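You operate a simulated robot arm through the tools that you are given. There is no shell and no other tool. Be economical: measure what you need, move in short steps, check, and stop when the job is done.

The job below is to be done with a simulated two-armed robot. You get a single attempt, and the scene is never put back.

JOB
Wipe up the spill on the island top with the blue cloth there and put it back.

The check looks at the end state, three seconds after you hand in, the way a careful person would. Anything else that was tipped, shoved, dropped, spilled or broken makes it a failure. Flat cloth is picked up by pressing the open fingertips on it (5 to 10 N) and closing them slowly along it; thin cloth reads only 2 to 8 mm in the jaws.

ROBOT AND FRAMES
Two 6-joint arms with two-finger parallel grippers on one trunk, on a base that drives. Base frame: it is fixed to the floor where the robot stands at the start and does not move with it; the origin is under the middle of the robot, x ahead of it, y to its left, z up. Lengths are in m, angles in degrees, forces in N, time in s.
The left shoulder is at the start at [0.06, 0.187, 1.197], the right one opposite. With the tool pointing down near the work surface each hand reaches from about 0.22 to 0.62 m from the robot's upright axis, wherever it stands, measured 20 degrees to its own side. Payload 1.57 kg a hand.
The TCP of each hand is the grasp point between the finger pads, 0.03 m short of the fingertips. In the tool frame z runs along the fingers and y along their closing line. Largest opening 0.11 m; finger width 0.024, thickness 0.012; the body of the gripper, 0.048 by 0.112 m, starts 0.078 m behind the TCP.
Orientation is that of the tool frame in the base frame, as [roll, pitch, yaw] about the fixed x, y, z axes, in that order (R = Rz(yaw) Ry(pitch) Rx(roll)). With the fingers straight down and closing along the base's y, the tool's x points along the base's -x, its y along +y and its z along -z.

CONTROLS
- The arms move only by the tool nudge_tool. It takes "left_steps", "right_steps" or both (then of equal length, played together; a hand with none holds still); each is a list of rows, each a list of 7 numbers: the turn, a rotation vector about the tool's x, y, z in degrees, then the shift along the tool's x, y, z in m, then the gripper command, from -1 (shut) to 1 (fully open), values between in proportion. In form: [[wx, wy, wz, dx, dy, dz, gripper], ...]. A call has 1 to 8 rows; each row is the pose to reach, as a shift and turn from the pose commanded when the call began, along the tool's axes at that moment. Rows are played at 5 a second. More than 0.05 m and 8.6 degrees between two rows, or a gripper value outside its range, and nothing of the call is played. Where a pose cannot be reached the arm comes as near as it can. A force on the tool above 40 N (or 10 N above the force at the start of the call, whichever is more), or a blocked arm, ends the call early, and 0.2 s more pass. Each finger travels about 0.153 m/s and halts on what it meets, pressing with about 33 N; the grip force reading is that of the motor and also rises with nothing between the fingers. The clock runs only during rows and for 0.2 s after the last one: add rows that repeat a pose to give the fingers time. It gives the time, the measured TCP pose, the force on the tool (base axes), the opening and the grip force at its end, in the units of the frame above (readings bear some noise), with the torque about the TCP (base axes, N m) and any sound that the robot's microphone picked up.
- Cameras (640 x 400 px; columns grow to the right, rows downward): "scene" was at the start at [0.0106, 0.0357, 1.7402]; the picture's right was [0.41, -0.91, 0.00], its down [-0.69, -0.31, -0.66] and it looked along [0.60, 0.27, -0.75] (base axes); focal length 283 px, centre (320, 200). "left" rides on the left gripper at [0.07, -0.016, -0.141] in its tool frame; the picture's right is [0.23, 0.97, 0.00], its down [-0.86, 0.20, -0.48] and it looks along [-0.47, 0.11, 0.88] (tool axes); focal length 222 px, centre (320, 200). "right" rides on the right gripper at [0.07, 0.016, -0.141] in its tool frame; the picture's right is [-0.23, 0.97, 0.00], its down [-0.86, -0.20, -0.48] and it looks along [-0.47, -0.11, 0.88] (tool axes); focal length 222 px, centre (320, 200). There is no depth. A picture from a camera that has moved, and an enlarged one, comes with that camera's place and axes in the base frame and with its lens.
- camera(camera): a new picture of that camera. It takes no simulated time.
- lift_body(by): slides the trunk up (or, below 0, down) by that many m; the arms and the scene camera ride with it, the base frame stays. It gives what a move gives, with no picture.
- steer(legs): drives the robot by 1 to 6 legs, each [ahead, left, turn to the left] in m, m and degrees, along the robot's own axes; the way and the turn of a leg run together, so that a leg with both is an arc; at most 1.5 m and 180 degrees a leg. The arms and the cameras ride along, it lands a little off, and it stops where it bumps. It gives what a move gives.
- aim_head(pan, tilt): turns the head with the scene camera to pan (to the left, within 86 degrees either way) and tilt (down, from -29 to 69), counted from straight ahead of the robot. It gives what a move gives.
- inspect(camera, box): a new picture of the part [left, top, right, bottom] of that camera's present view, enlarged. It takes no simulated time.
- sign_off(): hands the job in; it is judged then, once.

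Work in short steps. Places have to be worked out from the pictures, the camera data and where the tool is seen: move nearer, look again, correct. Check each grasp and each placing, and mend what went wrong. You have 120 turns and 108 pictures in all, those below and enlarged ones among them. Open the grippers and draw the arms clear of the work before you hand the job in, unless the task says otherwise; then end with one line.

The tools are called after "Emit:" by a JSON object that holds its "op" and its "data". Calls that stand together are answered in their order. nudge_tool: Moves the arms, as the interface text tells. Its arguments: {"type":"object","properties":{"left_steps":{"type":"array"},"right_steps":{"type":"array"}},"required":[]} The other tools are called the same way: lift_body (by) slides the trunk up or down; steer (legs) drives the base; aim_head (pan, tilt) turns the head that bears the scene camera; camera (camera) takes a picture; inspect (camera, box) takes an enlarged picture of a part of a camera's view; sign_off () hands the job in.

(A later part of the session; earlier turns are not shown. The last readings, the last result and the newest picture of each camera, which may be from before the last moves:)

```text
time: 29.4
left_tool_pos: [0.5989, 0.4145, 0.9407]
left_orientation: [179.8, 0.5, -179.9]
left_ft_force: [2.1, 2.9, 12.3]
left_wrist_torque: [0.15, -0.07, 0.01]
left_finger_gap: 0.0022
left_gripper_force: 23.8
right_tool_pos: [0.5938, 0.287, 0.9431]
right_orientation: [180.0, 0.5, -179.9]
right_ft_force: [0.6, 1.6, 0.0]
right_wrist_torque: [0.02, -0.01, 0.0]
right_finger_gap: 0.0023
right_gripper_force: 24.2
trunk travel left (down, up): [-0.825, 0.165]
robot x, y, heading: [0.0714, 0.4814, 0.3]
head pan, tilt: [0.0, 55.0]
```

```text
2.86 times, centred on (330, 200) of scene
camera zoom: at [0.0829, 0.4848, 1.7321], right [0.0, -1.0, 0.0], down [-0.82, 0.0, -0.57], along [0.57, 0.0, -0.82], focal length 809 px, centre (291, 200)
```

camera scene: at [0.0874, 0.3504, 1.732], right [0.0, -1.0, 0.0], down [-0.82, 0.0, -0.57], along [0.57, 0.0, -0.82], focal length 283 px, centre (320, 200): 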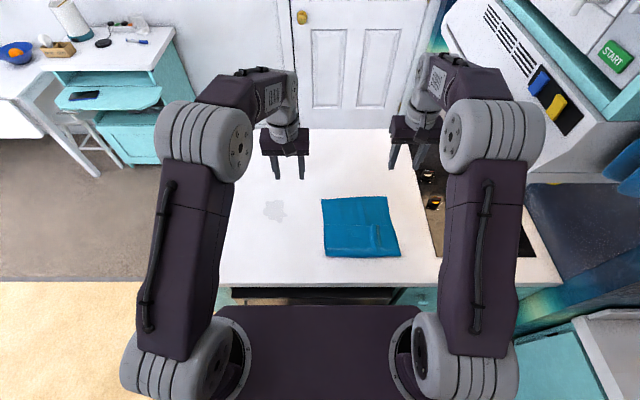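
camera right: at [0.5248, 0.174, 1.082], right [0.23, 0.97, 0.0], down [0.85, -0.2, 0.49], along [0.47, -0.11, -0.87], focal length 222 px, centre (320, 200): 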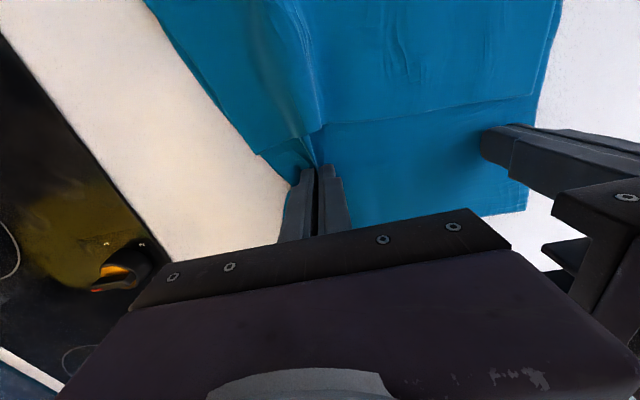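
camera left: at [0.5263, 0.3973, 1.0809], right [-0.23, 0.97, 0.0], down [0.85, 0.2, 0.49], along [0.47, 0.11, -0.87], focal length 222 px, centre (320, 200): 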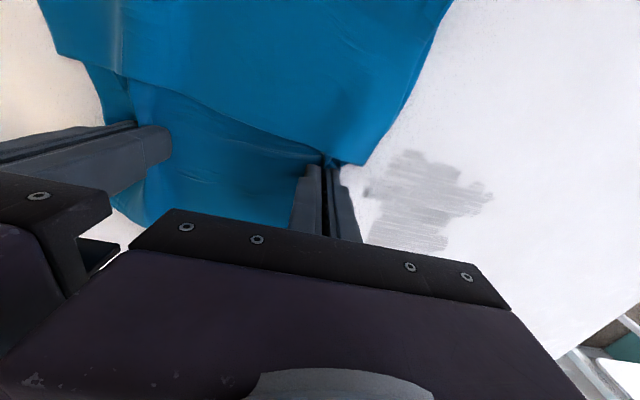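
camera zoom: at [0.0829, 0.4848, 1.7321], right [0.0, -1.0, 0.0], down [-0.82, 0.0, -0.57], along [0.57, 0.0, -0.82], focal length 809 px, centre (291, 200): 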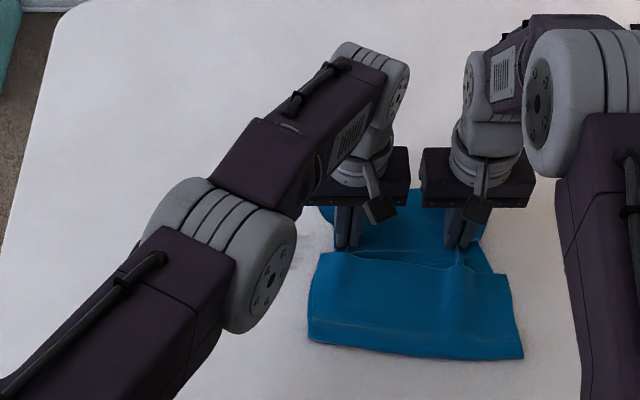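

The spill is fading in streaks along y, so it needs more passes with pressure at several x offsets. I make long strokes, starting at the near side (smaller x).

Emit:
{"op": "nudge_tool", "data": {"left_steps": [[0, 0, 0, 0.03, 0.04, 0, -1], [0, 0, 0, 0.03, 0.09, 0, -1], [0, 0, 0, 0.03, 0.135, 0, -1], [0, 0, 0, 0.03, 0.18, 0, -1], [0, 0, 0, 0.012, 0.175, 0, -1], [0, 0, 0, 0.012, 0.13, 0, -1], [0, 0, 0, 0.012, 0.085, 0, -1], [0, 0, 0, 0.012, 0.04, 0, -1]], "right_steps": [[0, 0, 0, 0.03, 0.04, 0.001, -1], [0, 0, 0, 0.03, 0.09, 0.001, -1], [0, 0, 0, 0.03, 0.135, 0.001, -1], [0, 0, 0, 0.03, 0.18, 0.001, -1], [0, 0, 0, 0.012, 0.175, 0.001, -1], [0, 0, 0, 0.012, 0.13, 0.001, -1], [0, 0, 0, 0.012, 0.085, 0.001, -1], [0, 0, 0, 0.012, 0.04, 0.001, -1]]}}

Emit:
{"op": "nudge_tool", "data": {"left_steps": [[0, 0, 0, -0.018, 0.0, 0, -1], [0, 0, 0, -0.018, 0.045, 0, -1], [0, 0, 0, -0.018, 0.09, 0, -1], [0, 0, 0, -0.018, 0.135, 0, -1], [0, 0, 0, -0.036, 0.135, 0, -1], [0, 0, 0, -0.036, 0.09, 0, -1], [0, 0, 0, -0.036, 0.045, 0, -1], [0, 0, 0, -0.036, 0.0, 0, -1]], "right_steps": [[0, 0, 0, -0.018, 0.0, 0, -1], [0, 0, 0, -0.018, 0.045, 0, -1], [0, 0, 0, -0.018, 0.09, 0, -1], [0, 0, 0, -0.018, 0.135, 0, -1], [0, 0, 0, -0.036, 0.135, 0, -1], [0, 0, 0, -0.036, 0.09, 0, -1], [0, 0, 0, -0.036, 0.045, 0, -1], [0, 0, 0, -0.036, 0.0, 0, -1]]}}

Emit:
{"op": "nudge_tool", "data": {"left_steps": [[0, 0, 0, -0.018, 0.0, 0, -1], [0, 0, 0, -0.018, 0.045, 0, -1], [0, 0, 0, -0.018, 0.09, 0, -1], [0, 0, 0, -0.018, 0.135, 0, -1], [0, 0, 0, -0.036, 0.135, 0, -1], [0, 0, 0, -0.036, 0.09, 0, -1], [0, 0, 0, -0.036, 0.045, 0, -1], [0, 0, 0, 0.0, 0.0, 0, -1]], "right_steps": [[0, 0, 0, -0.018, 0.0, 0, -1], [0, 0, 0, -0.018, 0.045, 0, -1], [0, 0, 0, -0.018, 0.09, 0, -1], [0, 0, 0, -0.018, 0.135, 0, -1], [0, 0, 0, -0.036, 0.135, 0, -1], [0, 0, 0, -0.036, 0.09, 0, -1], [0, 0, 0, -0.036, 0.045, 0, -1], [0, 0, 0, 0.0, 0.0, 0, -1]]}}

Emit:
{"op": "camera", "data": {"camera": "left"}}

```text
time: 31.2
left_tool_pos: [0.5862, 0.4496, 0.9428]
left_orientation: [179.7, 0.7, 180.0]
left_ft_force: [0.4, 7.4, 19.5]
left_wrist_torque: [0.1, 0.13, -0.04]
left_finger_gap: 0.0022
left_gripper_force: 23.6
right_tool_pos: [0.5821, 0.3269, 0.9437]
right_orientation: [-180.0, 0.4, -179.9]
right_ft_force: [0.5, -0.2, 0.1]
right_wrist_torque: [0.03, -0.01, -0.01]
right_finger_gap: 0.0022
right_gripper_force: 24.1
trunk travel left (down, up): [-0.825, 0.165]
robot x, y, heading: [0.0742, 0.483, 0.1]
head pan, tilt: [0.0, 55.0]
```

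```text
time: 33.0
left_tool_pos: [0.619, 0.4608, 0.9412]
left_orientation: [179.4, 0.0, -179.9]
left_ft_force: [-3.1, -5.1, 14.0]
left_wrist_torque: [-0.25, 0.23, 0.0]
left_finger_gap: 0.0021
left_gripper_force: 23.4
left hand out of reach, approached as far as the arm can: row 8
right_tool_pos: [0.6191, 0.3331, 0.9426]
right_orientation: [179.9, 0.3, -179.9]
right_ft_force: [-0.9, 3.9, -0.4]
right_wrist_torque: [0.08, 0.02, 0.02]
right_finger_gap: 0.0023
right_gripper_force: 23.4
trunk travel left (down, up): [-0.825, 0.165]
robot x, y, heading: [0.0751, 0.4795, 0.0]
head pan, tilt: [0.0, 55.0]
stopped in row 8 (left hand): the force on the tool passed its limit (the readings are from after the stop); the commanded pose is now the measured one
```

```text
refused: row 8 steps farther than a row can; nothing moved
```

```text
76 pictures are left
camera left: at [0.5481, 0.4438, 1.0821], right [-0.23, 0.97, 0.01], down [0.85, 0.2, 0.48], along [0.47, 0.12, -0.88], focal length 222 px, centre (320, 200)
```

left: 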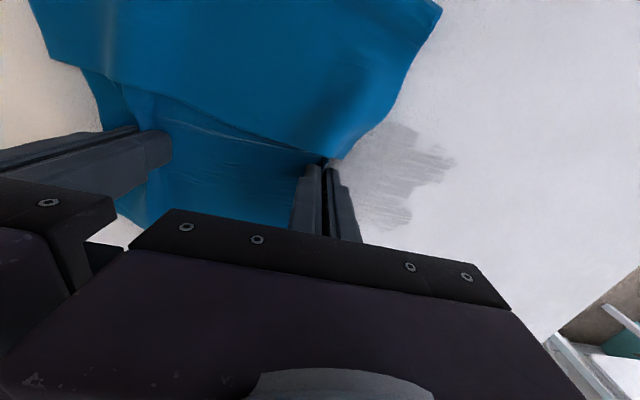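

The patch is fading but needs more passes, and the left arm hits its reach limit at x≈0.62. I tilt both tools 10° outward to gain reach, then keep stroking with both hands pressed.

Emit:
{"op": "nudge_tool", "data": {"left_steps": [[0, -5, 0, 0.0, 0.04, -0.001, -1], [0, -10, 0, 0.0, 0.08, -0.001, -1], [0, -10, 0, 0.0, 0.13, -0.001, -1], [0, -10, 0, -0.015, 0.13, -0.001, -1], [0, -10, 0, -0.015, 0.085, -0.001, -1], [0, -10, 0, -0.015, 0.04, -0.001, -1], [0, -10, 0, -0.015, 0.0, -0.001, -1], [0, -10, 0, -0.015, 0.0, -0.001, -1]], "right_steps": [[0, -5, 0, 0.0, 0.04, 0.0, -1], [0, -10, 0, 0.0, 0.08, 0.0, -1], [0, -10, 0, 0.0, 0.13, 0.0, -1], [0, -10, 0, -0.015, 0.13, 0.0, -1], [0, -10, 0, -0.015, 0.085, 0.0, -1], [0, -10, 0, -0.015, 0.04, 0.0, -1], [0, -10, 0, -0.015, 0.0, 0.0, -1], [0, -10, 0, -0.015, 0.0, 0.0, -1]]}}

Emit:
{"op": "camera", "data": {"camera": "left"}}

```text
time: 34.8
left_tool_pos: [0.6336, 0.4644, 0.944]
left_orientation: [179.5, 10.1, -180.0]
left_ft_force: [3.3, -10.9, 13.6]
left_wrist_torque: [-0.5, -0.02, 0.03]
left_finger_gap: 0.0022
left_gripper_force: 23.6
right_tool_pos: [0.6358, 0.3326, 0.9425]
right_orientation: [180.0, 10.3, -180.0]
right_ft_force: [-0.2, 11.5, 0.3]
right_wrist_torque: [0.32, 0.05, 0.06]
right_finger_gap: 0.0025
right_gripper_force: 23.9
trunk travel left (down, up): [-0.825, 0.165]
robot x, y, heading: [0.0672, 0.476, 0.1]
head pan, tilt: [0.0, 55.0]
```

```text
75 pictures are left
camera left: at [0.5391, 0.4474, 1.0686], right [-0.22, 0.97, -0.03], down [0.76, 0.2, 0.62], along [0.61, 0.12, -0.78], focal length 222 px, centre (320, 200)
```

left: 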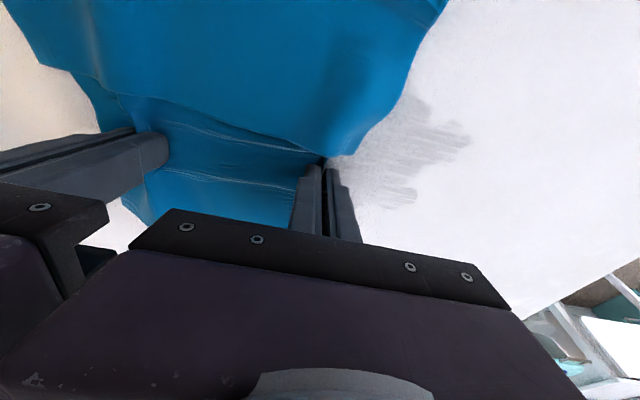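

The tilt works and tension is about 11 N, so I close the separation by 4 mm and carry on with strokes over the far half.

Emit:
{"op": "nudge_tool", "data": {"left_steps": [[0, 0, 0, 0, 0.045, 0, -1], [0, 0, 0, 0, 0.09, 0, -1], [0, 0, 0, 0, 0.135, 0, -1], [0, 0, 0, 0.01, 0.135, 0, -1], [0, 0, 0, 0.01, 0.09, 0, -1], [0, 0, 0, 0.01, 0.045, 0, -1], [0, 0, 0, 0.01, 0.0, 0, -1], [0, 0, 0, 0.02, 0.0, 0, -1]], "right_steps": [[0, 0, 0, 0, 0.049, 0.001, -1], [0, 0, 0, 0, 0.094, 0.001, -1], [0, 0, 0, 0, 0.139, 0.001, -1], [0, 0, 0, 0.01, 0.139, 0.001, -1], [0, 0, 0, 0.01, 0.094, 0.001, -1], [0, 0, 0, 0.01, 0.049, 0.001, -1], [0, 0, 0, 0.01, 0.004, 0.001, -1], [0, 0, 0, 0.02, 0.004, 0.001, -1]]}}

Emit:
{"op": "nudge_tool", "data": {"left_steps": [[0, 0, 0, 0, 0.045, 0, -1], [0, 0, 0, 0, 0.09, 0, -1], [0, 0, 0, 0, 0.135, 0, -1], [0, 0, 0, 0.01, 0.135, 0, -1], [0, 0, 0, 0.01, 0.09, 0, -1], [0, 0, 0, 0.01, 0.045, 0, -1], [0, 0, 0, 0.01, 0.0, 0, -1], [0, 0, 0, 0.02, 0.0, 0, -1]], "right_steps": [[0, 0, 0, 0, 0.045, 0, -1], [0, 0, 0, 0, 0.09, 0, -1], [0, 0, 0, 0, 0.135, 0, -1], [0, 0, 0, 0.01, 0.135, 0, -1], [0, 0, 0, 0.01, 0.09, 0, -1], [0, 0, 0, 0.01, 0.045, 0, -1], [0, 0, 0, 0.01, 0.0, 0, -1], [0, 0, 0, 0.02, 0.0, 0, -1]]}}

Emit:
{"op": "nudge_tool", "data": {"left_steps": [[0, 0, 0, 0, 0.045, 0, -1], [0, 0, 0, 0, 0.09, 0, -1], [0, 0, 0, 0, 0.135, 0, -1], [0, 0, 0, 0.01, 0.135, 0, -1], [0, 0, 0, 0.01, 0.09, 0, -1], [0, 0, 0, 0.01, 0.045, 0, -1], [0, 0, 0, 0.01, 0.0, 0, -1], [0, 0, 0, 0.02, 0.0, 0, -1]], "right_steps": [[0, 0, 0, 0, 0.045, 0, -1], [0, 0, 0, 0, 0.09, 0, -1], [0, 0, 0, 0, 0.135, 0, -1], [0, 0, 0, 0.01, 0.135, 0, -1], [0, 0, 0, 0.01, 0.09, 0, -1], [0, 0, 0, 0.01, 0.045, 0, -1], [0, 0, 0, 0.01, 0.0, 0, -1], [0, 0, 0, 0.02, 0.0, 0, -1]]}}

Emit:
{"op": "camera", "data": {"camera": "left"}}

```text
time: 36.6
left_tool_pos: [0.617, 0.4619, 0.9428]
left_orientation: [179.7, 10.6, -180.0]
left_ft_force: [12.6, 2.6, 34.4]
left_wrist_torque: [-0.16, -0.17, 0.06]
left_finger_gap: 0.002
left_gripper_force: 23.4
right_tool_pos: [0.6153, 0.34, 0.9422]
right_orientation: [-180.0, 11.0, -180.0]
right_ft_force: [6.0, 2.1, 30.9]
right_wrist_torque: [0.1, 0.0, -0.02]
right_finger_gap: 0.0021
right_gripper_force: 23.7
trunk travel left (down, up): [-0.825, 0.165]
robot x, y, heading: [0.0728, 0.4773, -0.0]
head pan, tilt: [0.0, 55.0]
```

```text
time: 37.3
left_tool_pos: [0.6128, 0.5694, 0.9435]
left_orientation: [179.4, 10.5, -179.9]
left_ft_force: [-3.8, 3.0, 22.8]
left_wrist_torque: [-0.06, 0.29, -0.06]
left_finger_gap: 0.0023
left_gripper_force: 23.1
right_tool_pos: [0.6174, 0.4427, 0.9421]
right_orientation: [179.9, 11.1, -179.9]
right_ft_force: [-1.1, 4.6, 15.7]
right_wrist_torque: [0.1, 0.09, -0.01]
right_finger_gap: 0.002
right_gripper_force: 23.7
trunk travel left (down, up): [-0.825, 0.165]
robot x, y, heading: [0.074, 0.479, -0.1]
head pan, tilt: [0.0, 55.0]
stopped in row 3 (right hand): the force on the tool passed its limit (the readings are from after the stop); the commanded pose is now the measured one
```

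```text
time: 38.4
left_tool_pos: [0.6063, 0.6912, 0.9445]
left_orientation: [179.2, 10.8, -179.9]
left_ft_force: [-6.5, 3.3, 21.0]
left_wrist_torque: [-0.04, 0.27, -0.05]
left_finger_gap: 0.0023
left_gripper_force: 23.5
right_tool_pos: [0.6091, 0.5647, 0.944]
right_orientation: [179.3, 11.3, 180.0]
right_ft_force: [-1.5, 2.1, 10.3]
right_wrist_torque: [0.07, 0.1, 0.0]
right_finger_gap: 0.0022
right_gripper_force: 24.2
trunk travel left (down, up): [-0.825, 0.165]
robot x, y, heading: [0.0758, 0.4773, 0.2]
head pan, tilt: [0.0, 55.0]
stopped in row 5 (left hand): the force on the tool passed its limit (the readings are from after the stop); the commanded pose is now the measured one
```

```text
74 pictures are left
camera left: at [0.5107, 0.673, 1.0675], right [-0.23, 0.97, -0.03], down [0.75, 0.19, 0.63], along [0.62, 0.12, -0.77], focal length 222 px, centre (320, 200)
```

left: 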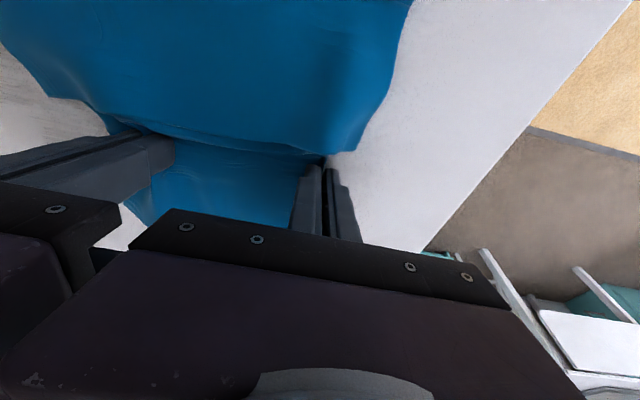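

With the tools tilted, my x shifts also pressed down, which raised the force and tripped the limit. I correct for that by raising slightly, then stroke the hands back right to view the spill.

Emit:
{"op": "nudge_tool", "data": {"left_steps": [[0, 0, 0, 0, 0, -0.0012, -1], [0, 0, 0, 0, -0.045, -0.0012, -1], [0, 0, 0, 0, -0.09, -0.0012, -1], [0, 0, 0, 0, -0.135, -0.0012, -1], [0, 0, 0, 0, -0.18, -0.0012, -1], [0, 0, 0, 0, -0.225, -0.0012, -1], [0, 0, 0, 0, -0.26, -0.0012, -1], [0, 0, 0, 0, -0.26, -0.0012, -1]], "right_steps": [[0, 0, 0, 0, 0, -0.0005, -1], [0, 0, 0, 0, -0.045, -0.0005, -1], [0, 0, 0, 0, -0.09, -0.0005, -1], [0, 0, 0, 0, -0.135, -0.0005, -1], [0, 0, 0, 0, -0.18, -0.0005, -1], [0, 0, 0, 0, -0.225, -0.0005, -1], [0, 0, 0, 0, -0.26, -0.0005, -1], [0, 0, 0, 0, -0.26, -0.0005, -1]]}}

Emit:
{"op": "camera", "data": {"camera": "left"}}

Emit:
{"op": "camera", "data": {"camera": "scene"}}

```text
time: 39.5
left_tool_pos: [0.6094, 0.5505, 0.9446]
left_orientation: [179.3, 10.9, -179.9]
left_ft_force: [-3.4, 1.9, 16.0]
left_wrist_torque: [-0.07, 0.23, -0.03]
left_finger_gap: 0.0023
left_gripper_force: 24.3
right_tool_pos: [0.611, 0.4234, 0.9433]
right_orientation: [179.3, 11.2, 180.0]
right_ft_force: [-0.1, 2.2, 6.6]
right_wrist_torque: [0.11, 0.11, 0.02]
right_finger_gap: 0.0023
right_gripper_force: 24.0
trunk travel left (down, up): [-0.825, 0.165]
robot x, y, heading: [0.0751, 0.4793, 0.1]
head pan, tilt: [0.0, 55.0]
stopped in row 5 (left hand): the force on the tool passed its limit (the readings are from after the stop); the commanded pose is now the measured one
```

```text
73 pictures are left
camera left: at [0.5131, 0.5322, 1.0674], right [-0.23, 0.97, -0.03], down [0.75, 0.19, 0.63], along [0.62, 0.12, -0.77], focal length 222 px, centre (320, 200)
```

left: 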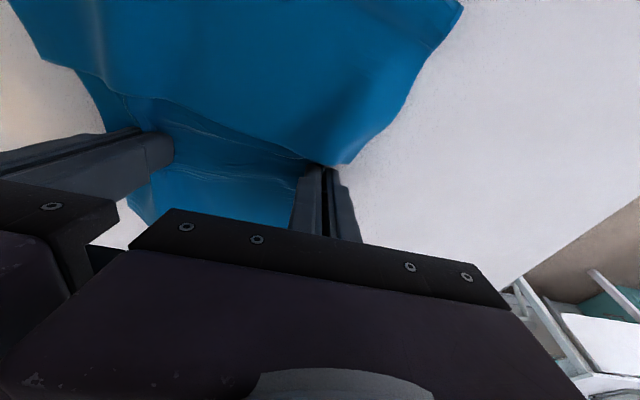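

```text
72 pictures are left
camera scene: at [0.08, 0.4804, 1.7318], right [0.0, -1.0, 0.0], down [-0.82, 0.0, -0.58], along [0.58, 0.0, -0.82], focal length 283 px, centre (320, 200)
```

scene: 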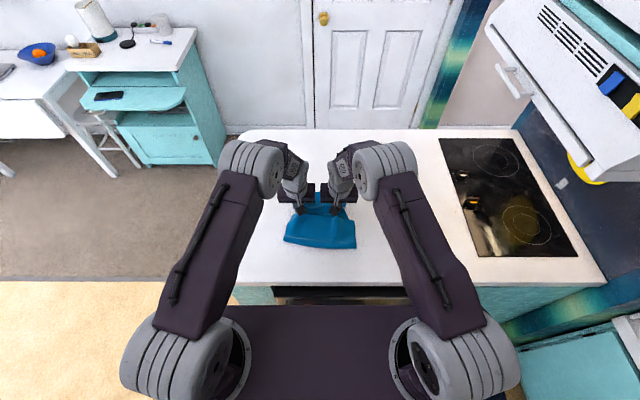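

The area left of the hand now looks clean. I raise the left hand 1.5 mm and slide both 0.11 m right to see the rest.

Emit:
{"op": "nudge_tool", "data": {"left_steps": [[0, 0, 0, 0, 0, -0.0018, -1], [0, 0, 0, 0, -0.035, -0.0018, -1], [0, 0, 0, 0, -0.07, -0.0018, -1], [0, 0, 0, 0, -0.11, -0.0018, -1], [0, 0, 0, 0, -0.14, -0.0018, -1]], "right_steps": [[0, 0, 0, 0, 0.002, -0.0005, -1], [0, 0, 0, 0, -0.033, -0.0005, -1], [0, 0, 0, 0, -0.068, -0.0005, -1], [0, 0, 0, 0, -0.108, -0.0005, -1], [0, 0, 0, 0, -0.138, -0.0005, -1]]}}

Emit:
{"op": "camera", "data": {"camera": "left"}}

```text
time: 40.7
left_tool_pos: [0.6083, 0.4135, 0.9433]
left_orientation: [179.3, 11.0, -179.9]
left_ft_force: [2.3, 9.7, 28.8]
left_wrist_torque: [0.16, 0.07, -0.02]
left_finger_gap: 0.0021
left_gripper_force: 23.6
right_tool_pos: [0.608, 0.2877, 0.9428]
right_orientation: [179.5, 11.0, -180.0]
right_ft_force: [0.1, 2.4, 10.5]
right_wrist_torque: [0.06, 0.05, -0.01]
right_finger_gap: 0.0023
right_gripper_force: 23.7
trunk travel left (down, up): [-0.825, 0.165]
robot x, y, heading: [0.0711, 0.4816, 0.0]
head pan, tilt: [0.0, 55.0]
```

```text
71 pictures are left
camera left: at [0.511, 0.3943, 1.0672], right [-0.23, 0.97, -0.03], down [0.75, 0.2, 0.63], along [0.62, 0.12, -0.77], focal length 222 px, centre (320, 200)
```

left: 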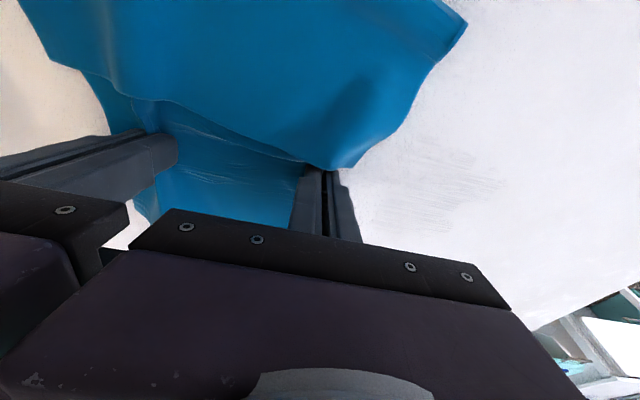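

Only a very faint trace is left. I raise the left hand 1.2 mm and make two more full stroke pairs, with a properly compensated x shift on the second.

Emit:
{"op": "nudge_tool", "data": {"left_steps": [[0, 0, 0, 0, 0.045, -0.0014, -1], [0, 0, 0, 0, 0.09, -0.0014, -1], [0, 0, 0, 0, 0.135, -0.0014, -1], [0, 0, 0, 0, 0.18, -0.0014, -1], [0, 0, 0, 0, 0.135, -0.0014, -1], [0, 0, 0, 0, 0.09, -0.0014, -1], [0, 0, 0, 0, 0.06, -0.0014, -1], [0, 0, 0, 0, 0.06, -0.0014, -1]], "right_steps": [[0, 0, 0, 0, 0.045, 0, -1], [0, 0, 0, 0, 0.09, 0, -1], [0, 0, 0, 0, 0.135, 0, -1], [0, 0, 0, 0, 0.18, 0, -1], [0, 0, 0, 0, 0.135, 0, -1], [0, 0, 0, 0, 0.09, 0, -1], [0, 0, 0, 0, 0.06, 0, -1], [0, 0, 0, 0, 0.06, 0, -1]]}}

```text
time: 42.5
left_tool_pos: [0.6088, 0.4717, 0.944]
left_orientation: [179.4, 10.6, -179.9]
left_ft_force: [0.7, -0.1, 0.5]
left_wrist_torque: [0.01, -0.01, 0.0]
left_finger_gap: 0.002
left_gripper_force: 24.1
right_tool_pos: [0.6117, 0.3463, 0.9429]
right_orientation: [179.5, 11.0, -179.9]
right_ft_force: [0.0, 3.4, 16.5]
right_wrist_torque: [0.09, 0.12, -0.03]
right_finger_gap: 0.0021
right_gripper_force: 23.5
trunk travel left (down, up): [-0.825, 0.165]
robot x, y, heading: [0.0743, 0.4805, 0.2]
head pan, tilt: [0.0, 55.0]
```

Left is now unloaded, so I lower it 0.8 mm. Next strokes are at x +0.02 and +0.035.

Emit:
{"op": "nudge_tool", "data": {"left_steps": [[0, 0, 0, -0.0197, 0.0, 0.0042, -1], [0, 0, 0, -0.0197, 0.045, 0.0042, -1], [0, 0, 0, -0.0197, 0.09, 0.0042, -1], [0, 0, 0, -0.0197, 0.12, 0.0042, -1], [0, 0, 0, -0.0345, 0.12, 0.0067, -1], [0, 0, 0, -0.0345, 0.08, 0.0067, -1], [0, 0, 0, -0.0345, 0.04, 0.0067, -1], [0, 0, 0, -0.0345, 0.0, 0.0067, -1]], "right_steps": [[0, 0, 0, -0.0197, 0.0, 0.0032, -1], [0, 0, 0, -0.0197, 0.045, 0.0032, -1], [0, 0, 0, -0.0197, 0.09, 0.0032, -1], [0, 0, 0, -0.0197, 0.12, 0.0032, -1], [0, 0, 0, -0.0345, 0.12, 0.0057, -1], [0, 0, 0, -0.0345, 0.08, 0.0057, -1], [0, 0, 0, -0.0345, 0.04, 0.0057, -1], [0, 0, 0, -0.0345, 0.0, 0.0057, -1]]}}

Emit:
{"op": "camera", "data": {"camera": "left"}}

```text
time: 44.3
left_tool_pos: [0.6443, 0.4747, 0.9448]
left_orientation: [179.2, 10.9, -179.8]
left_ft_force: [0.5, -0.3, 0.5]
left_wrist_torque: [-0.05, 0.0, 0.01]
left_finger_gap: 0.0023
left_gripper_force: 23.3
right_tool_pos: [0.6459, 0.3447, 0.9429]
right_orientation: [179.3, 11.3, -179.9]
right_ft_force: [2.4, 5.6, 19.6]
right_wrist_torque: [0.18, 0.07, 0.0]
right_finger_gap: 0.0023
right_gripper_force: 24.1
trunk travel left (down, up): [-0.825, 0.165]
robot x, y, heading: [0.0754, 0.4814, 0.1]
head pan, tilt: [0.0, 55.0]
```

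```text
70 pictures are left
camera left: at [0.5482, 0.4552, 1.0694], right [-0.23, 0.97, -0.03], down [0.75, 0.2, 0.63], along [0.62, 0.12, -0.77], focal length 222 px, centre (320, 200)
```

left: 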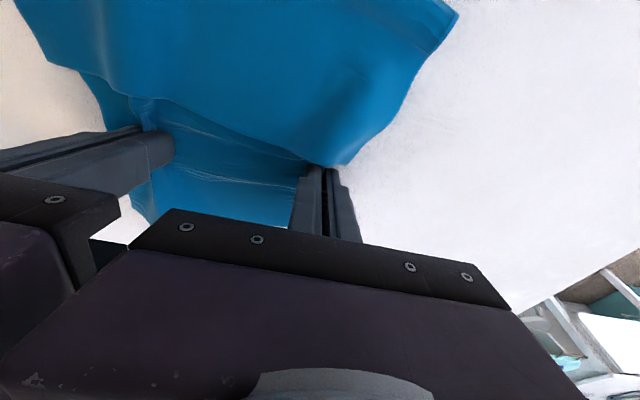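

It looks clean. One more stroke pair over the near part (x≈0.585) for safety, ending to the right so I can see the whole area.

Emit:
{"op": "nudge_tool", "data": {"left_steps": [[0, 0, 0, 0.03, 0.02, -0.005, -1], [0, 0, 0, 0.059, 0.05, -0.0096, -1], [0, 0, 0, 0.059, 0.09, -0.0096, -1], [0, 0, 0, 0.059, 0.12, -0.0096, -1], [0, 0, 0, 0.045, 0.08, -0.0074, -1], [0, 0, 0, 0.045, 0.035, -0.0074, -1], [0, 0, 0, 0.045, -0.01, -0.0074, -1], [0, 0, 0, 0.045, -0.055, -0.0074, -1]], "right_steps": [[0, 0, 0, 0.03, 0.02, -0.0064, -1], [0, 0, 0, 0.059, 0.05, -0.0115, -1], [0, 0, 0, 0.059, 0.09, -0.0115, -1], [0, 0, 0, 0.059, 0.12, -0.0115, -1], [0, 0, 0, 0.045, 0.08, -0.009, -1], [0, 0, 0, 0.045, 0.035, -0.009, -1], [0, 0, 0, 0.045, -0.01, -0.009, -1], [0, 0, 0, 0.045, -0.055, -0.009, -1]]}}

Emit:
{"op": "camera", "data": {"camera": "left"}}

```text
time: 46.1
left_tool_pos: [0.598, 0.4153, 0.9433]
left_orientation: [179.4, 11.0, -179.7]
left_ft_force: [3.2, 6.8, 24.4]
left_wrist_torque: [0.12, 0.01, 0.02]
left_finger_gap: 0.0021
left_gripper_force: 23.8
right_tool_pos: [0.598, 0.2913, 0.9433]
right_orientation: [179.5, 11.0, -179.9]
right_ft_force: [-0.2, 0.1, 2.0]
right_wrist_torque: [0.05, -0.03, -0.01]
right_finger_gap: 0.0021
right_gripper_force: 23.5
trunk travel left (down, up): [-0.825, 0.165]
robot x, y, heading: [0.0757, 0.4767, 0.5]
head pan, tilt: [0.0, 55.0]
```

```text
69 pictures are left
camera left: at [0.5018, 0.3979, 1.0672], right [-0.23, 0.97, -0.03], down [0.75, 0.2, 0.64], along [0.62, 0.12, -0.77], focal length 222 px, centre (320, 200)
```

left: 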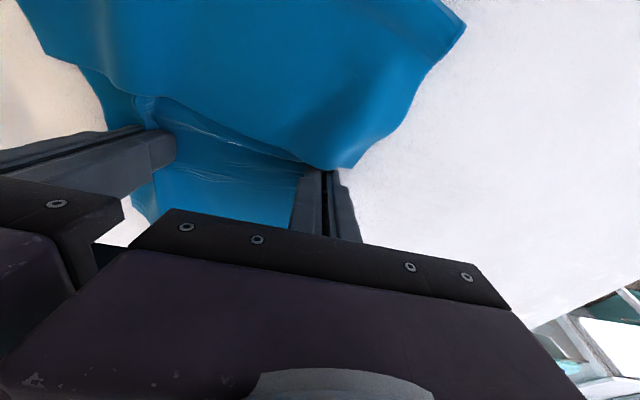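

It's clean. I untilt both tools with a small raise, then drive back 0.13 m right.

Emit:
{"op": "nudge_tool", "data": {"left_steps": [[0, 0, 0, 0, 0, -0.003, -1], [0, 5.4, 0, 0, 0, -0.003, -1], [0, 10.7, 0, 0, 0, -0.002, -1], [0, 10.7, 0, 0, 0, -0.002, -1]], "right_steps": [[0, 0, 0, 0, 0, -0.002, -1], [0, 5.4, 0, 0, 0, -0.002, -1], [0, 10.7, 0, 0, 0, -0.001, -1], [0, 10.7, 0, 0, 0, -0.001, -1]]}}

Emit:
{"op": "steer", "data": {"legs": [[0, -0.13, 0]]}}

Emit:
{"op": "camera", "data": {"camera": "left"}}

Emit:
{"op": "camera", "data": {"camera": "scene"}}

```text
time: 47.1
left_tool_pos: [0.5978, 0.4156, 0.943]
left_orientation: [179.3, 0.5, -179.7]
left_ft_force: [2.0, -1.0, 5.0]
left_wrist_torque: [0.01, -0.1, 0.02]
left_finger_gap: 0.0023
left_gripper_force: 24.0
right_tool_pos: [0.5996, 0.2897, 0.9427]
right_orientation: [179.3, 0.1, -179.9]
right_ft_force: [0.3, 0.0, -0.5]
right_wrist_torque: [0.03, 0.04, -0.02]
right_finger_gap: 0.0022
right_gripper_force: 24.2
trunk travel left (down, up): [-0.825, 0.165]
robot x, y, heading: [0.0706, 0.478, -0.1]
head pan, tilt: [0.0, 55.0]
```

```text
time: 48.4
left_tool_pos: [0.6004, 0.2867, 0.9433]
left_orientation: [179.1, 0.4, -179.7]
left_ft_force: [-0.2, 1.4, 4.3]
left_wrist_torque: [0.07, 0.02, -0.04]
left_finger_gap: 0.0019
left_gripper_force: 23.4
right_tool_pos: [0.6004, 0.1612, 0.9432]
right_orientation: [179.4, 0.1, -179.8]
right_ft_force: [0.0, 0.6, 0.0]
right_wrist_torque: [-0.03, 0.04, -0.01]
right_finger_gap: 0.0022
right_gripper_force: 24.2
trunk travel left (down, up): [-0.825, 0.165]
robot x, y, heading: [0.0742, 0.3476, 0.3]
head pan, tilt: [0.0, 55.0]
```

```text
68 pictures are left
camera left: at [0.528, 0.2683, 1.0824], right [-0.23, 0.97, 0.01], down [0.85, 0.2, 0.49], along [0.47, 0.12, -0.87], focal length 222 px, centre (320, 200)
```

left: 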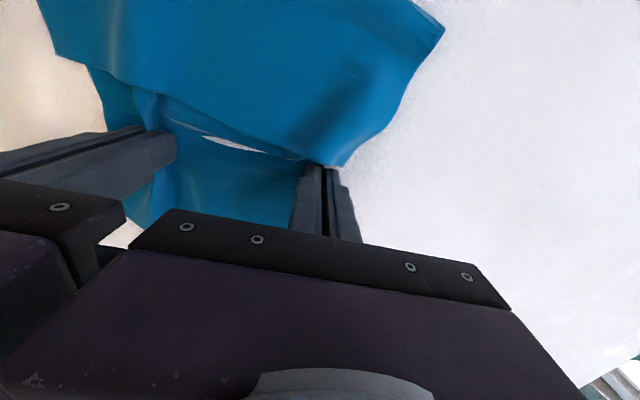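

```text
67 pictures are left
camera scene: at [0.0847, 0.3539, 1.732], right [0.0, -1.0, 0.0], down [-0.82, 0.0, -0.57], along [0.57, 0.0, -0.82], focal length 283 px, centre (320, 200)
```

scene: 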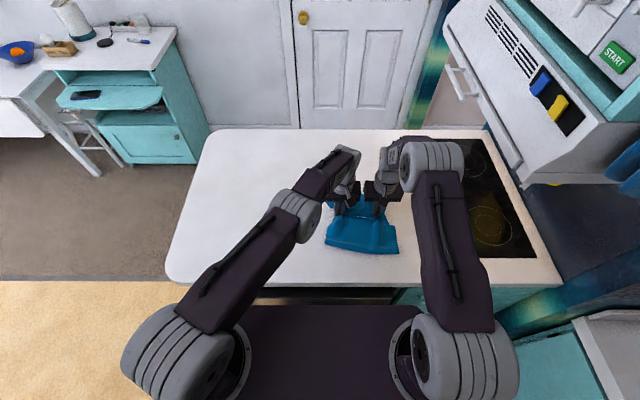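

The hands are back at the original grasp points (within 4 mm). I spread them those last few millimetres, open the fingers and lift straight up.

Emit:
{"op": "nudge_tool", "data": {"left_steps": [[0, 0, 0, 0.004, 0.004, 0, -1], [0, 0, 0, 0.004, 0.004, 0, -0.8], [0, 0, 0, 0.004, 0.004, 0, -0.5], [0, 0, 0, 0.004, 0.004, 0, -0.3], [0, 0, 0, 0.004, 0.004, -0.01, -0.3], [0, 0, 0, 0.004, 0.004, -0.04, -0.3], [0, 0, 0, 0.004, 0.004, -0.08, -0.3], [0, 0, 0, 0.004, 0.004, -0.12, -0.3]], "right_steps": [[0, 0, 0, 0.004, -0.004, 0, -1], [0, 0, 0, 0.004, -0.004, 0, -0.8], [0, 0, 0, 0.004, -0.004, 0, -0.5], [0, 0, 0, 0.004, -0.004, 0, -0.3], [0, 0, 0, 0.004, -0.004, -0.01, -0.3], [0, 0, 0, 0.004, -0.004, -0.04, -0.3], [0, 0, 0, 0.004, -0.004, -0.08, -0.3], [0, 0, 0, 0.004, -0.004, -0.12, -0.3]]}}

Emit:
{"op": "camera", "data": {"camera": "left"}}

Emit:
{"op": "camera", "data": {"camera": "right"}}

```text
time: 50.2
left_tool_pos: [0.5926, 0.2871, 1.0653]
left_orientation: [179.4, 0.6, -179.7]
left_ft_force: [-0.1, -0.3, 0.2]
left_wrist_torque: [-0.01, -0.01, 0.0]
left_finger_gap: 0.0383
left_gripper_force: 0.0
right_tool_pos: [0.5961, 0.1545, 1.0637]
right_orientation: [179.5, 0.1, -179.9]
right_ft_force: [0.5, -0.3, -0.5]
right_wrist_torque: [0.05, -0.02, -0.01]
right_finger_gap: 0.0387
right_gripper_force: 0.1
trunk travel left (down, up): [-0.825, 0.165]
robot x, y, heading: [0.0715, 0.3497, 0.0]
head pan, tilt: [0.0, 55.0]
```

```text
66 pictures are left
camera left: at [0.5219, 0.2691, 1.2043], right [-0.23, 0.97, 0.01], down [0.85, 0.2, 0.49], along [0.47, 0.12, -0.87], focal length 222 px, centre (320, 200)
```

left: 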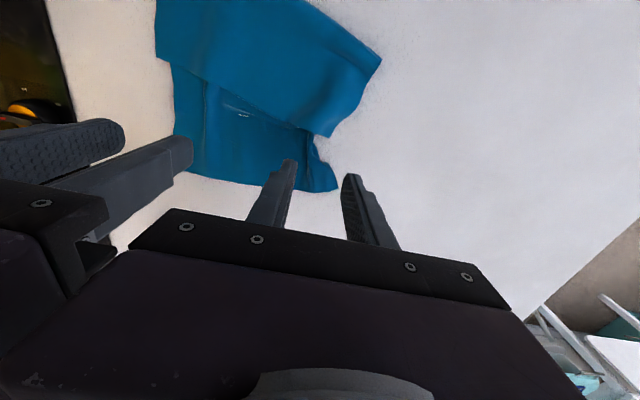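

```text
65 pictures are left
camera right: at [0.5249, 0.17, 1.2043], right [0.23, 0.97, 0.01], down [0.85, -0.2, 0.48], along [0.47, -0.1, -0.88], focal length 222 px, centre (320, 200)
```

right: 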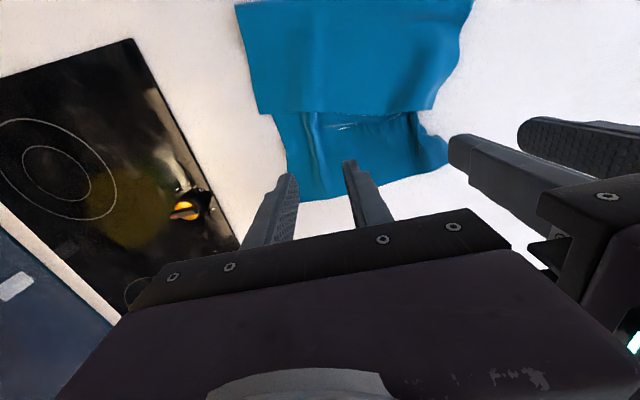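

The cloth is released and back in place, a little narrower on the far half. I retract both arms up and outwards to view everything.

Emit:
{"op": "nudge_tool", "data": {"left_steps": [[0, 0, 0, 0.0, 0.04, -0.02, -0.3], [0, 0, 0, 0.01, 0.085, -0.04, 0], [0, 0, 0, 0.03, 0.13, -0.05, 0.4], [0, 0, 0, 0.05, 0.17, -0.06, 0.8], [0, 0, 0, 0.07, 0.21, -0.08, 1], [0, 0, 0, 0.09, 0.25, -0.1, 1], [0, 0, 0, 0.11, 0.29, -0.1, 1], [0, 0, 0, 0.13, 0.33, -0.1, 1]], "right_steps": [[0, 0, 0, 0.03, -0.01, -0.02, -0.3], [0, 0, 0, 0.06, -0.02, -0.04, 0], [0, 0, 0, 0.09, -0.03, -0.06, 0.4], [0, 0, 0, 0.12, -0.04, -0.08, 0.8], [0, 0, 0, 0.15, -0.06, -0.1, 1], [0, 0, 0, 0.18, -0.08, -0.12, 1], [0, 0, 0, 0.21, -0.1, -0.12, 1], [0, 0, 0, 0.24, -0.12, -0.12, 1]]}}

Emit:
{"op": "inspect", "data": {"camera": "scene", "box": [160, 90, 480, 290]}}

```text
refused: row 2 steps farther than a row can; nothing moved
```

```text
2.00 times, centred on (320, 190) of scene
camera zoom: at [0.0832, 0.3525, 1.732], right [0.0, -1.0, 0.0], down [-0.82, 0.0, -0.57], along [0.57, 0.0, -0.82], focal length 566 px, centre (320, 220)
```

zoom: 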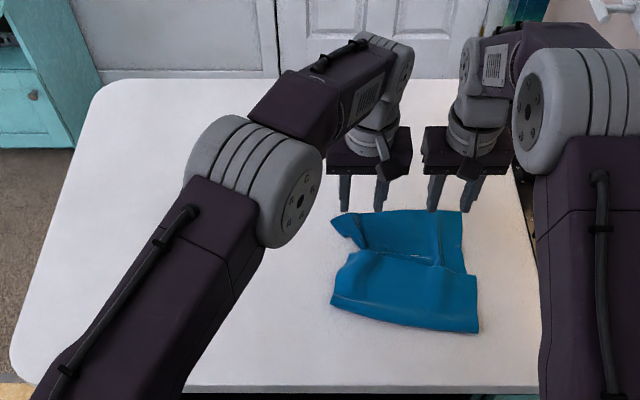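

One row was too long, so I repeat the retraction with shorter steps.

Emit:
{"op": "nudge_tool", "data": {"left_steps": [[0, 0, 0, 0.0, 0.035, -0.02, -0.3], [0, 0, 0, 0.01, 0.075, -0.04, 0], [0, 0, 0, 0.025, 0.115, -0.05, 0.4], [0, 0, 0, 0.04, 0.155, -0.06, 0.8], [0, 0, 0, 0.055, 0.195, -0.075, 1], [0, 0, 0, 0.075, 0.235, -0.09, 1], [0, 0, 0, 0.09, 0.275, -0.1, 1], [0, 0, 0, 0.11, 0.315, -0.1, 1]], "right_steps": [[0, 0, 0, 0.03, -0.01, -0.02, -0.3], [0, 0, 0, 0.06, -0.02, -0.04, 0], [0, 0, 0, 0.09, -0.03, -0.06, 0.4], [0, 0, 0, 0.12, -0.04, -0.08, 0.8], [0, 0, 0, 0.15, -0.06, -0.1, 1], [0, 0, 0, 0.18, -0.08, -0.12, 1], [0, 0, 0, 0.21, -0.1, -0.12, 1], [0, 0, 0, 0.24, -0.12, -0.12, 1]]}}

Emit:
{"op": "inspect", "data": {"camera": "scene", "box": [160, 90, 480, 290]}}

Emit:
{"op": "camera", "data": {"camera": "left"}}

```text
time: 52.0
left_tool_pos: [0.4805, 0.6036, 1.1671]
left_orientation: [179.3, 0.7, -179.7]
left_ft_force: [-0.6, -0.2, 0.5]
left_wrist_torque: [0.0, -0.02, -0.02]
left_finger_gap: 0.1098
left_gripper_force: 0.0
right_tool_pos: [0.353, 0.0337, 1.1801]
right_orientation: [179.5, 0.3, -179.9]
right_ft_force: [-0.4, 0.2, -0.1]
right_wrist_torque: [-0.04, 0.02, -0.04]
right_finger_gap: 0.1102
right_gripper_force: 0.1
trunk travel left (down, up): [-0.825, 0.165]
robot x, y, heading: [0.071, 0.348, 0.2]
head pan, tilt: [0.0, 55.0]
```

```text
2.00 times, centred on (320, 190) of scene
camera zoom: at [0.0824, 0.3531, 1.7321], right [0.0, -1.0, 0.0], down [-0.82, 0.0, -0.57], along [0.57, 0.0, -0.82], focal length 566 px, centre (320, 220)
```

zoom: 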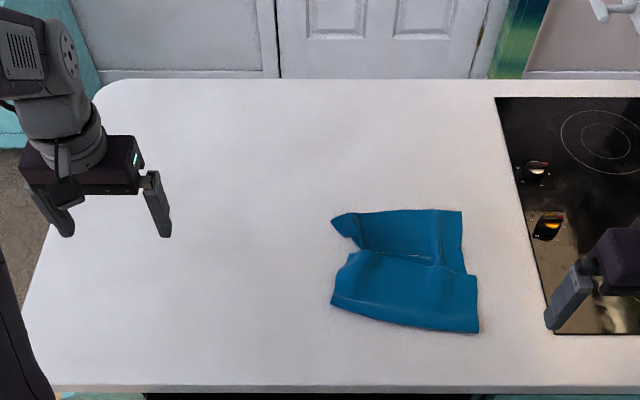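

```text
62 pictures are left
camera left: at [0.4078, 0.585, 1.3066], right [-0.23, 0.97, 0.01], down [0.85, 0.2, 0.49], along [0.48, 0.12, -0.87], focal length 222 px, centre (320, 200)
```

left: 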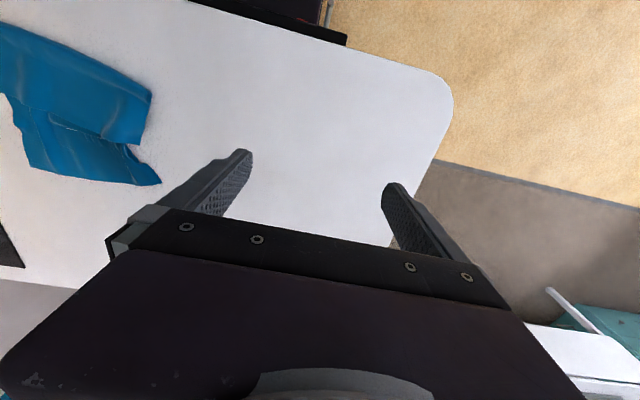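

The spill area looks clean and the cloth lies on its old spot, within 1–4 cm at the corners and slightly rumpled. A final enlarged look confirms no residue before I hand in.

Emit:
{"op": "inspect", "data": {"camera": "scene", "box": [220, 160, 420, 285]}}

```text
3.20 times, centred on (320, 222) of scene
camera zoom: at [0.0824, 0.3531, 1.7321], right [0.0, -1.0, 0.0], down [-0.82, 0.0, -0.57], along [0.57, 0.0, -0.82], focal length 906 px, centre (320, 128)
```

zoom: 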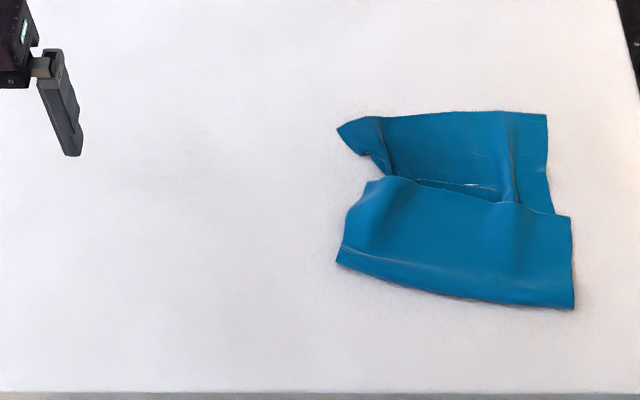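

There may be an extremely faint trace around (0.617, 0.516). I zoom in tighter on it.

Emit:
{"op": "inspect", "data": {"camera": "scene", "box": [245, 190, 309, 230]}}

```text
10.00 times, centred on (277, 210) of scene
camera zoom: at [0.0824, 0.3531, 1.7321], right [0.0, -1.0, 0.0], down [-0.82, 0.0, -0.57], along [0.57, 0.0, -0.82], focal length 2831 px, centre (750, 100)
```

zoom: 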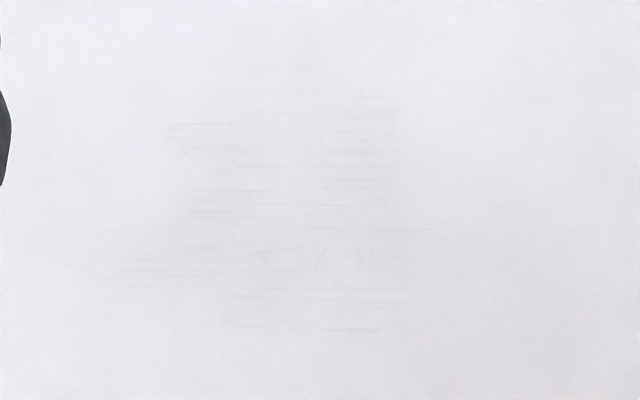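

Only a barely visible trace remains, but I have plenty of turns, so I'll do one more careful wipe. I bring the hands back above the same grasp points.

Emit:
{"op": "nudge_tool", "data": {"left_steps": [[0, 0, 0, -0.015, -0.04, 0, 1], [0, 0, 0, -0.03, -0.08, 0, 0.5], [0, 0, 0, -0.045, -0.12, 0, 0], [0, 0, 0, -0.06, -0.16, 0, -0.27], [0, 0, 0, -0.075, -0.2, 0.02, -0.27], [0.2, 0, 0, -0.09, -0.24, 0.04, -0.27], [0.5, 0, 0, -0.105, -0.28, 0.06, -0.27], [0.5, 0, 0, -0.115, -0.313, 0.08, -0.27]], "right_steps": [[0, 0, 0, -0.03, 0.015, 0, 1], [0, 0, 0, -0.06, 0.03, 0, 0.5], [0, 0, 0, -0.09, 0.045, 0, 0], [0, 0, 0, -0.12, 0.06, 0, -0.27], [0, 0, 0, -0.15, 0.075, 0.02, -0.27], [0.2, 0, 0, -0.18, 0.09, 0.04, -0.27], [0.4, 0, 0, -0.21, 0.108, 0.065, -0.27], [0.4, 0, 0, -0.243, 0.124, 0.09, -0.27]]}}

Emit:
{"op": "nudge_tool", "data": {"left_steps": [[0, 0, 0, 0, 0, 0.04, -0.27], [0, 0, 0, 0, 0, 0.08, -0.27], [0, 0, 0, 0, 0, 0.11, -0.27], [0, 0, 0, 0, 0, 0.125, -0.27], [0, 0, 0, 0, 0, 0.125, -0.27]], "right_steps": [[0, 0, 0, 0, 0, 0.04, -0.27], [0, 0, 0, 0, 0, 0.08, -0.27], [0, 0, 0, 0, 0, 0.11, -0.27], [0, 0, 0, 0, 0, 0.125, -0.27], [0, 0, 0, 0, 0, 0.125, -0.27]]}}

Emit:
{"op": "camera", "data": {"camera": "left"}}

Emit:
{"op": "camera", "data": {"camera": "right"}}

```text
time: 53.8
left_tool_pos: [0.602, 0.2897, 1.0824]
left_orientation: [179.7, 0.3, -179.6]
left_ft_force: [0.3, 0.1, 0.5]
left_wrist_torque: [0.01, 0.05, 0.02]
left_finger_gap: 0.0402
left_gripper_force: 0.0
right_tool_pos: [0.6001, 0.1577, 1.0924]
right_orientation: [179.9, -0.1, -180.0]
right_ft_force: [0.2, -0.2, -0.1]
right_wrist_torque: [0.03, 0.05, 0.03]
right_finger_gap: 0.0403
right_gripper_force: 0.0
trunk travel left (down, up): [-0.825, 0.165]
robot x, y, heading: [0.0757, 0.3452, 0.2]
head pan, tilt: [0.0, 55.0]
```

```text
time: 55.0
left_tool_pos: [0.6001, 0.2894, 0.9588]
left_orientation: [179.9, 0.5, -179.8]
left_ft_force: [-0.4, 0.2, -0.2]
left_wrist_torque: [0.02, 0.02, 0.01]
left_finger_gap: 0.0404
left_gripper_force: 0.0
right_tool_pos: [0.5989, 0.1584, 0.967]
right_orientation: [179.9, 0.2, -179.9]
right_ft_force: [0.0, 0.3, 0.9]
right_wrist_torque: [0.03, 0.0, 0.0]
right_finger_gap: 0.04
right_gripper_force: 0.1
trunk travel left (down, up): [-0.825, 0.165]
robot x, y, heading: [0.0767, 0.348, 0.2]
head pan, tilt: [0.0, 55.0]
```

```text
59 pictures are left
camera left: at [0.5291, 0.2716, 1.0968], right [-0.23, 0.97, 0.0], down [0.85, 0.2, 0.49], along [0.47, 0.11, -0.87], focal length 222 px, centre (320, 200)
```

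left: 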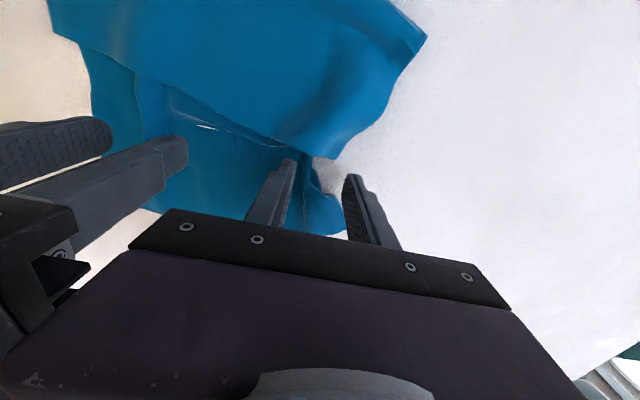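

```text
58 pictures are left
camera right: at [0.529, 0.173, 1.1085], right [0.23, 0.97, 0.0], down [0.85, -0.2, 0.48], along [0.47, -0.11, -0.88], focal length 222 px, centre (320, 200)
```

right: 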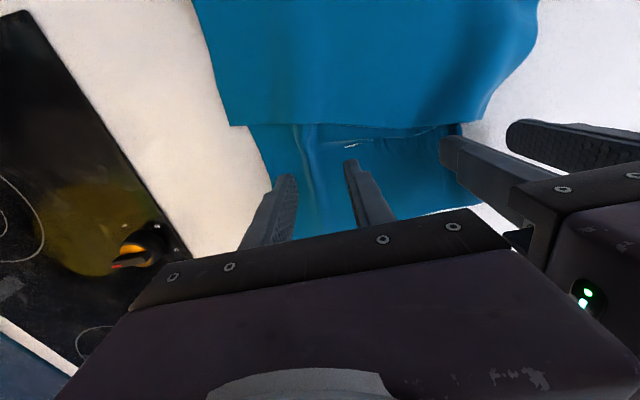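

Both grippers straddle the existing ridges. I lower to contact height and close slowly.

Emit:
{"op": "nudge_tool", "data": {"left_steps": [[0, 0, 0, 0, 0, 0.008, -0.27], [0, 0, 0, 0, 0, 0.0145, -0.27], [0, 0, 0, 0, 0, 0.0165, -0.27], [0, 0, 0, 0, 0, 0.0165, -0.27]], "right_steps": [[0, 0, 0, 0, 0, 0.014, -0.27], [0, 0, 0, 0, 0, 0.0225, -0.27], [0, 0, 0, 0, 0, 0.0248, -0.27], [0, 0, 0, 0, 0, 0.0248, -0.27]]}}

```text
time: 56.0
left_tool_pos: [0.6005, 0.2905, 0.9423]
left_orientation: [179.8, 0.7, -179.7]
left_ft_force: [2.2, 0.0, 7.8]
left_wrist_torque: [-0.18, 0.03, 0.05]
left_finger_gap: 0.0399
left_gripper_force: 0.1
right_tool_pos: [0.598, 0.16, 0.9429]
right_orientation: [179.8, 0.3, -179.9]
right_ft_force: [-0.3, -0.3, 0.5]
right_wrist_torque: [0.0, -0.02, -0.04]
right_finger_gap: 0.04
right_gripper_force: 0.0
trunk travel left (down, up): [-0.825, 0.165]
robot x, y, heading: [0.0745, 0.348, 0.2]
head pan, tilt: [0.0, 55.0]
```

Left presses 7.8 N. The right needs about 1 mm more, then I close both.

Emit:
{"op": "nudge_tool", "data": {"left_steps": [[0.1, 0, 0, 0, 0, 0.0, -0.27], [0.1, 0, 0, 0, 0, 0, -0.4], [0.1, 0, 0, 0, 0, 0, -0.5], [0.1, 0, 0, 0, 0, 0, -0.6], [0.1, 0, 0, 0, 0, 0, -0.7], [0.1, 0, 0, 0, 0, 0, -0.8], [0.1, 0, 0, 0, 0, 0, -1], [0.1, 0, 0, 0, 0, 0, -1]], "right_steps": [[0, 0, 0, 0, 0, 0.0015, -0.27], [0, 0, 0, 0, 0, 0.0015, -0.4], [0, 0, 0, 0, 0, 0.0015, -0.5], [0, 0, 0, 0, 0, 0.0015, -0.6], [0, 0, 0, 0, 0, 0.0015, -0.7], [0, 0, 0, 0, 0, 0.0015, -0.8], [0, 0, 0, 0, 0, 0.0015, -1], [0, 0, 0, 0, 0, 0.0015, -1]]}}

Emit:
{"op": "camera", "data": {"camera": "left"}}

Emit:
{"op": "camera", "data": {"camera": "right"}}

```text
time: 57.8
left_tool_pos: [0.5996, 0.2893, 0.9427]
left_orientation: [179.9, 0.6, -179.8]
left_ft_force: [0.4, -5.3, 6.7]
left_wrist_torque: [-0.27, 0.01, 0.04]
left_finger_gap: 0.0022
left_gripper_force: 23.8
right_tool_pos: [0.5988, 0.1605, 0.9424]
right_orientation: [179.9, 0.2, -179.9]
right_ft_force: [-0.6, 7.1, 3.9]
right_wrist_torque: [0.23, 0.03, -0.01]
right_finger_gap: 0.002
right_gripper_force: 24.0
trunk travel left (down, up): [-0.825, 0.165]
robot x, y, heading: [0.072, 0.35, 0.0]
head pan, tilt: [0.0, 55.0]
```

```text
57 pictures are left
camera left: at [0.528, 0.273, 1.0814], right [-0.23, 0.97, 0.0], down [0.85, 0.2, 0.49], along [0.47, 0.11, -0.87], focal length 222 px, centre (320, 200)
```

left: 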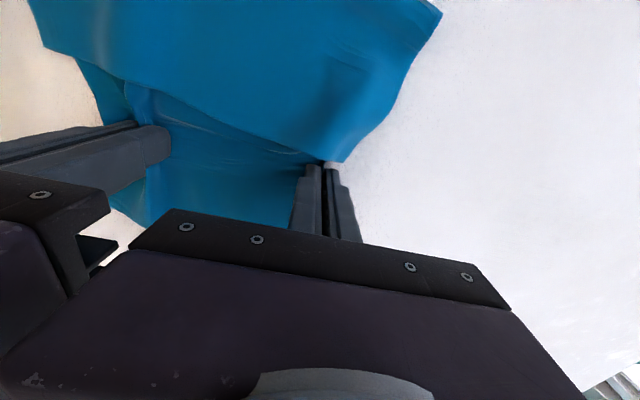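

```text
56 pictures are left
camera right: at [0.5279, 0.1746, 1.0825], right [0.23, 0.97, 0.0], down [0.85, -0.2, 0.48], along [0.47, -0.11, -0.88], focal length 222 px, centre (320, 200)
```

right: 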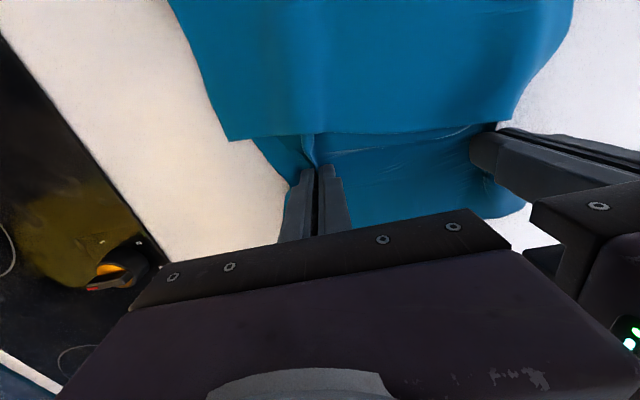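

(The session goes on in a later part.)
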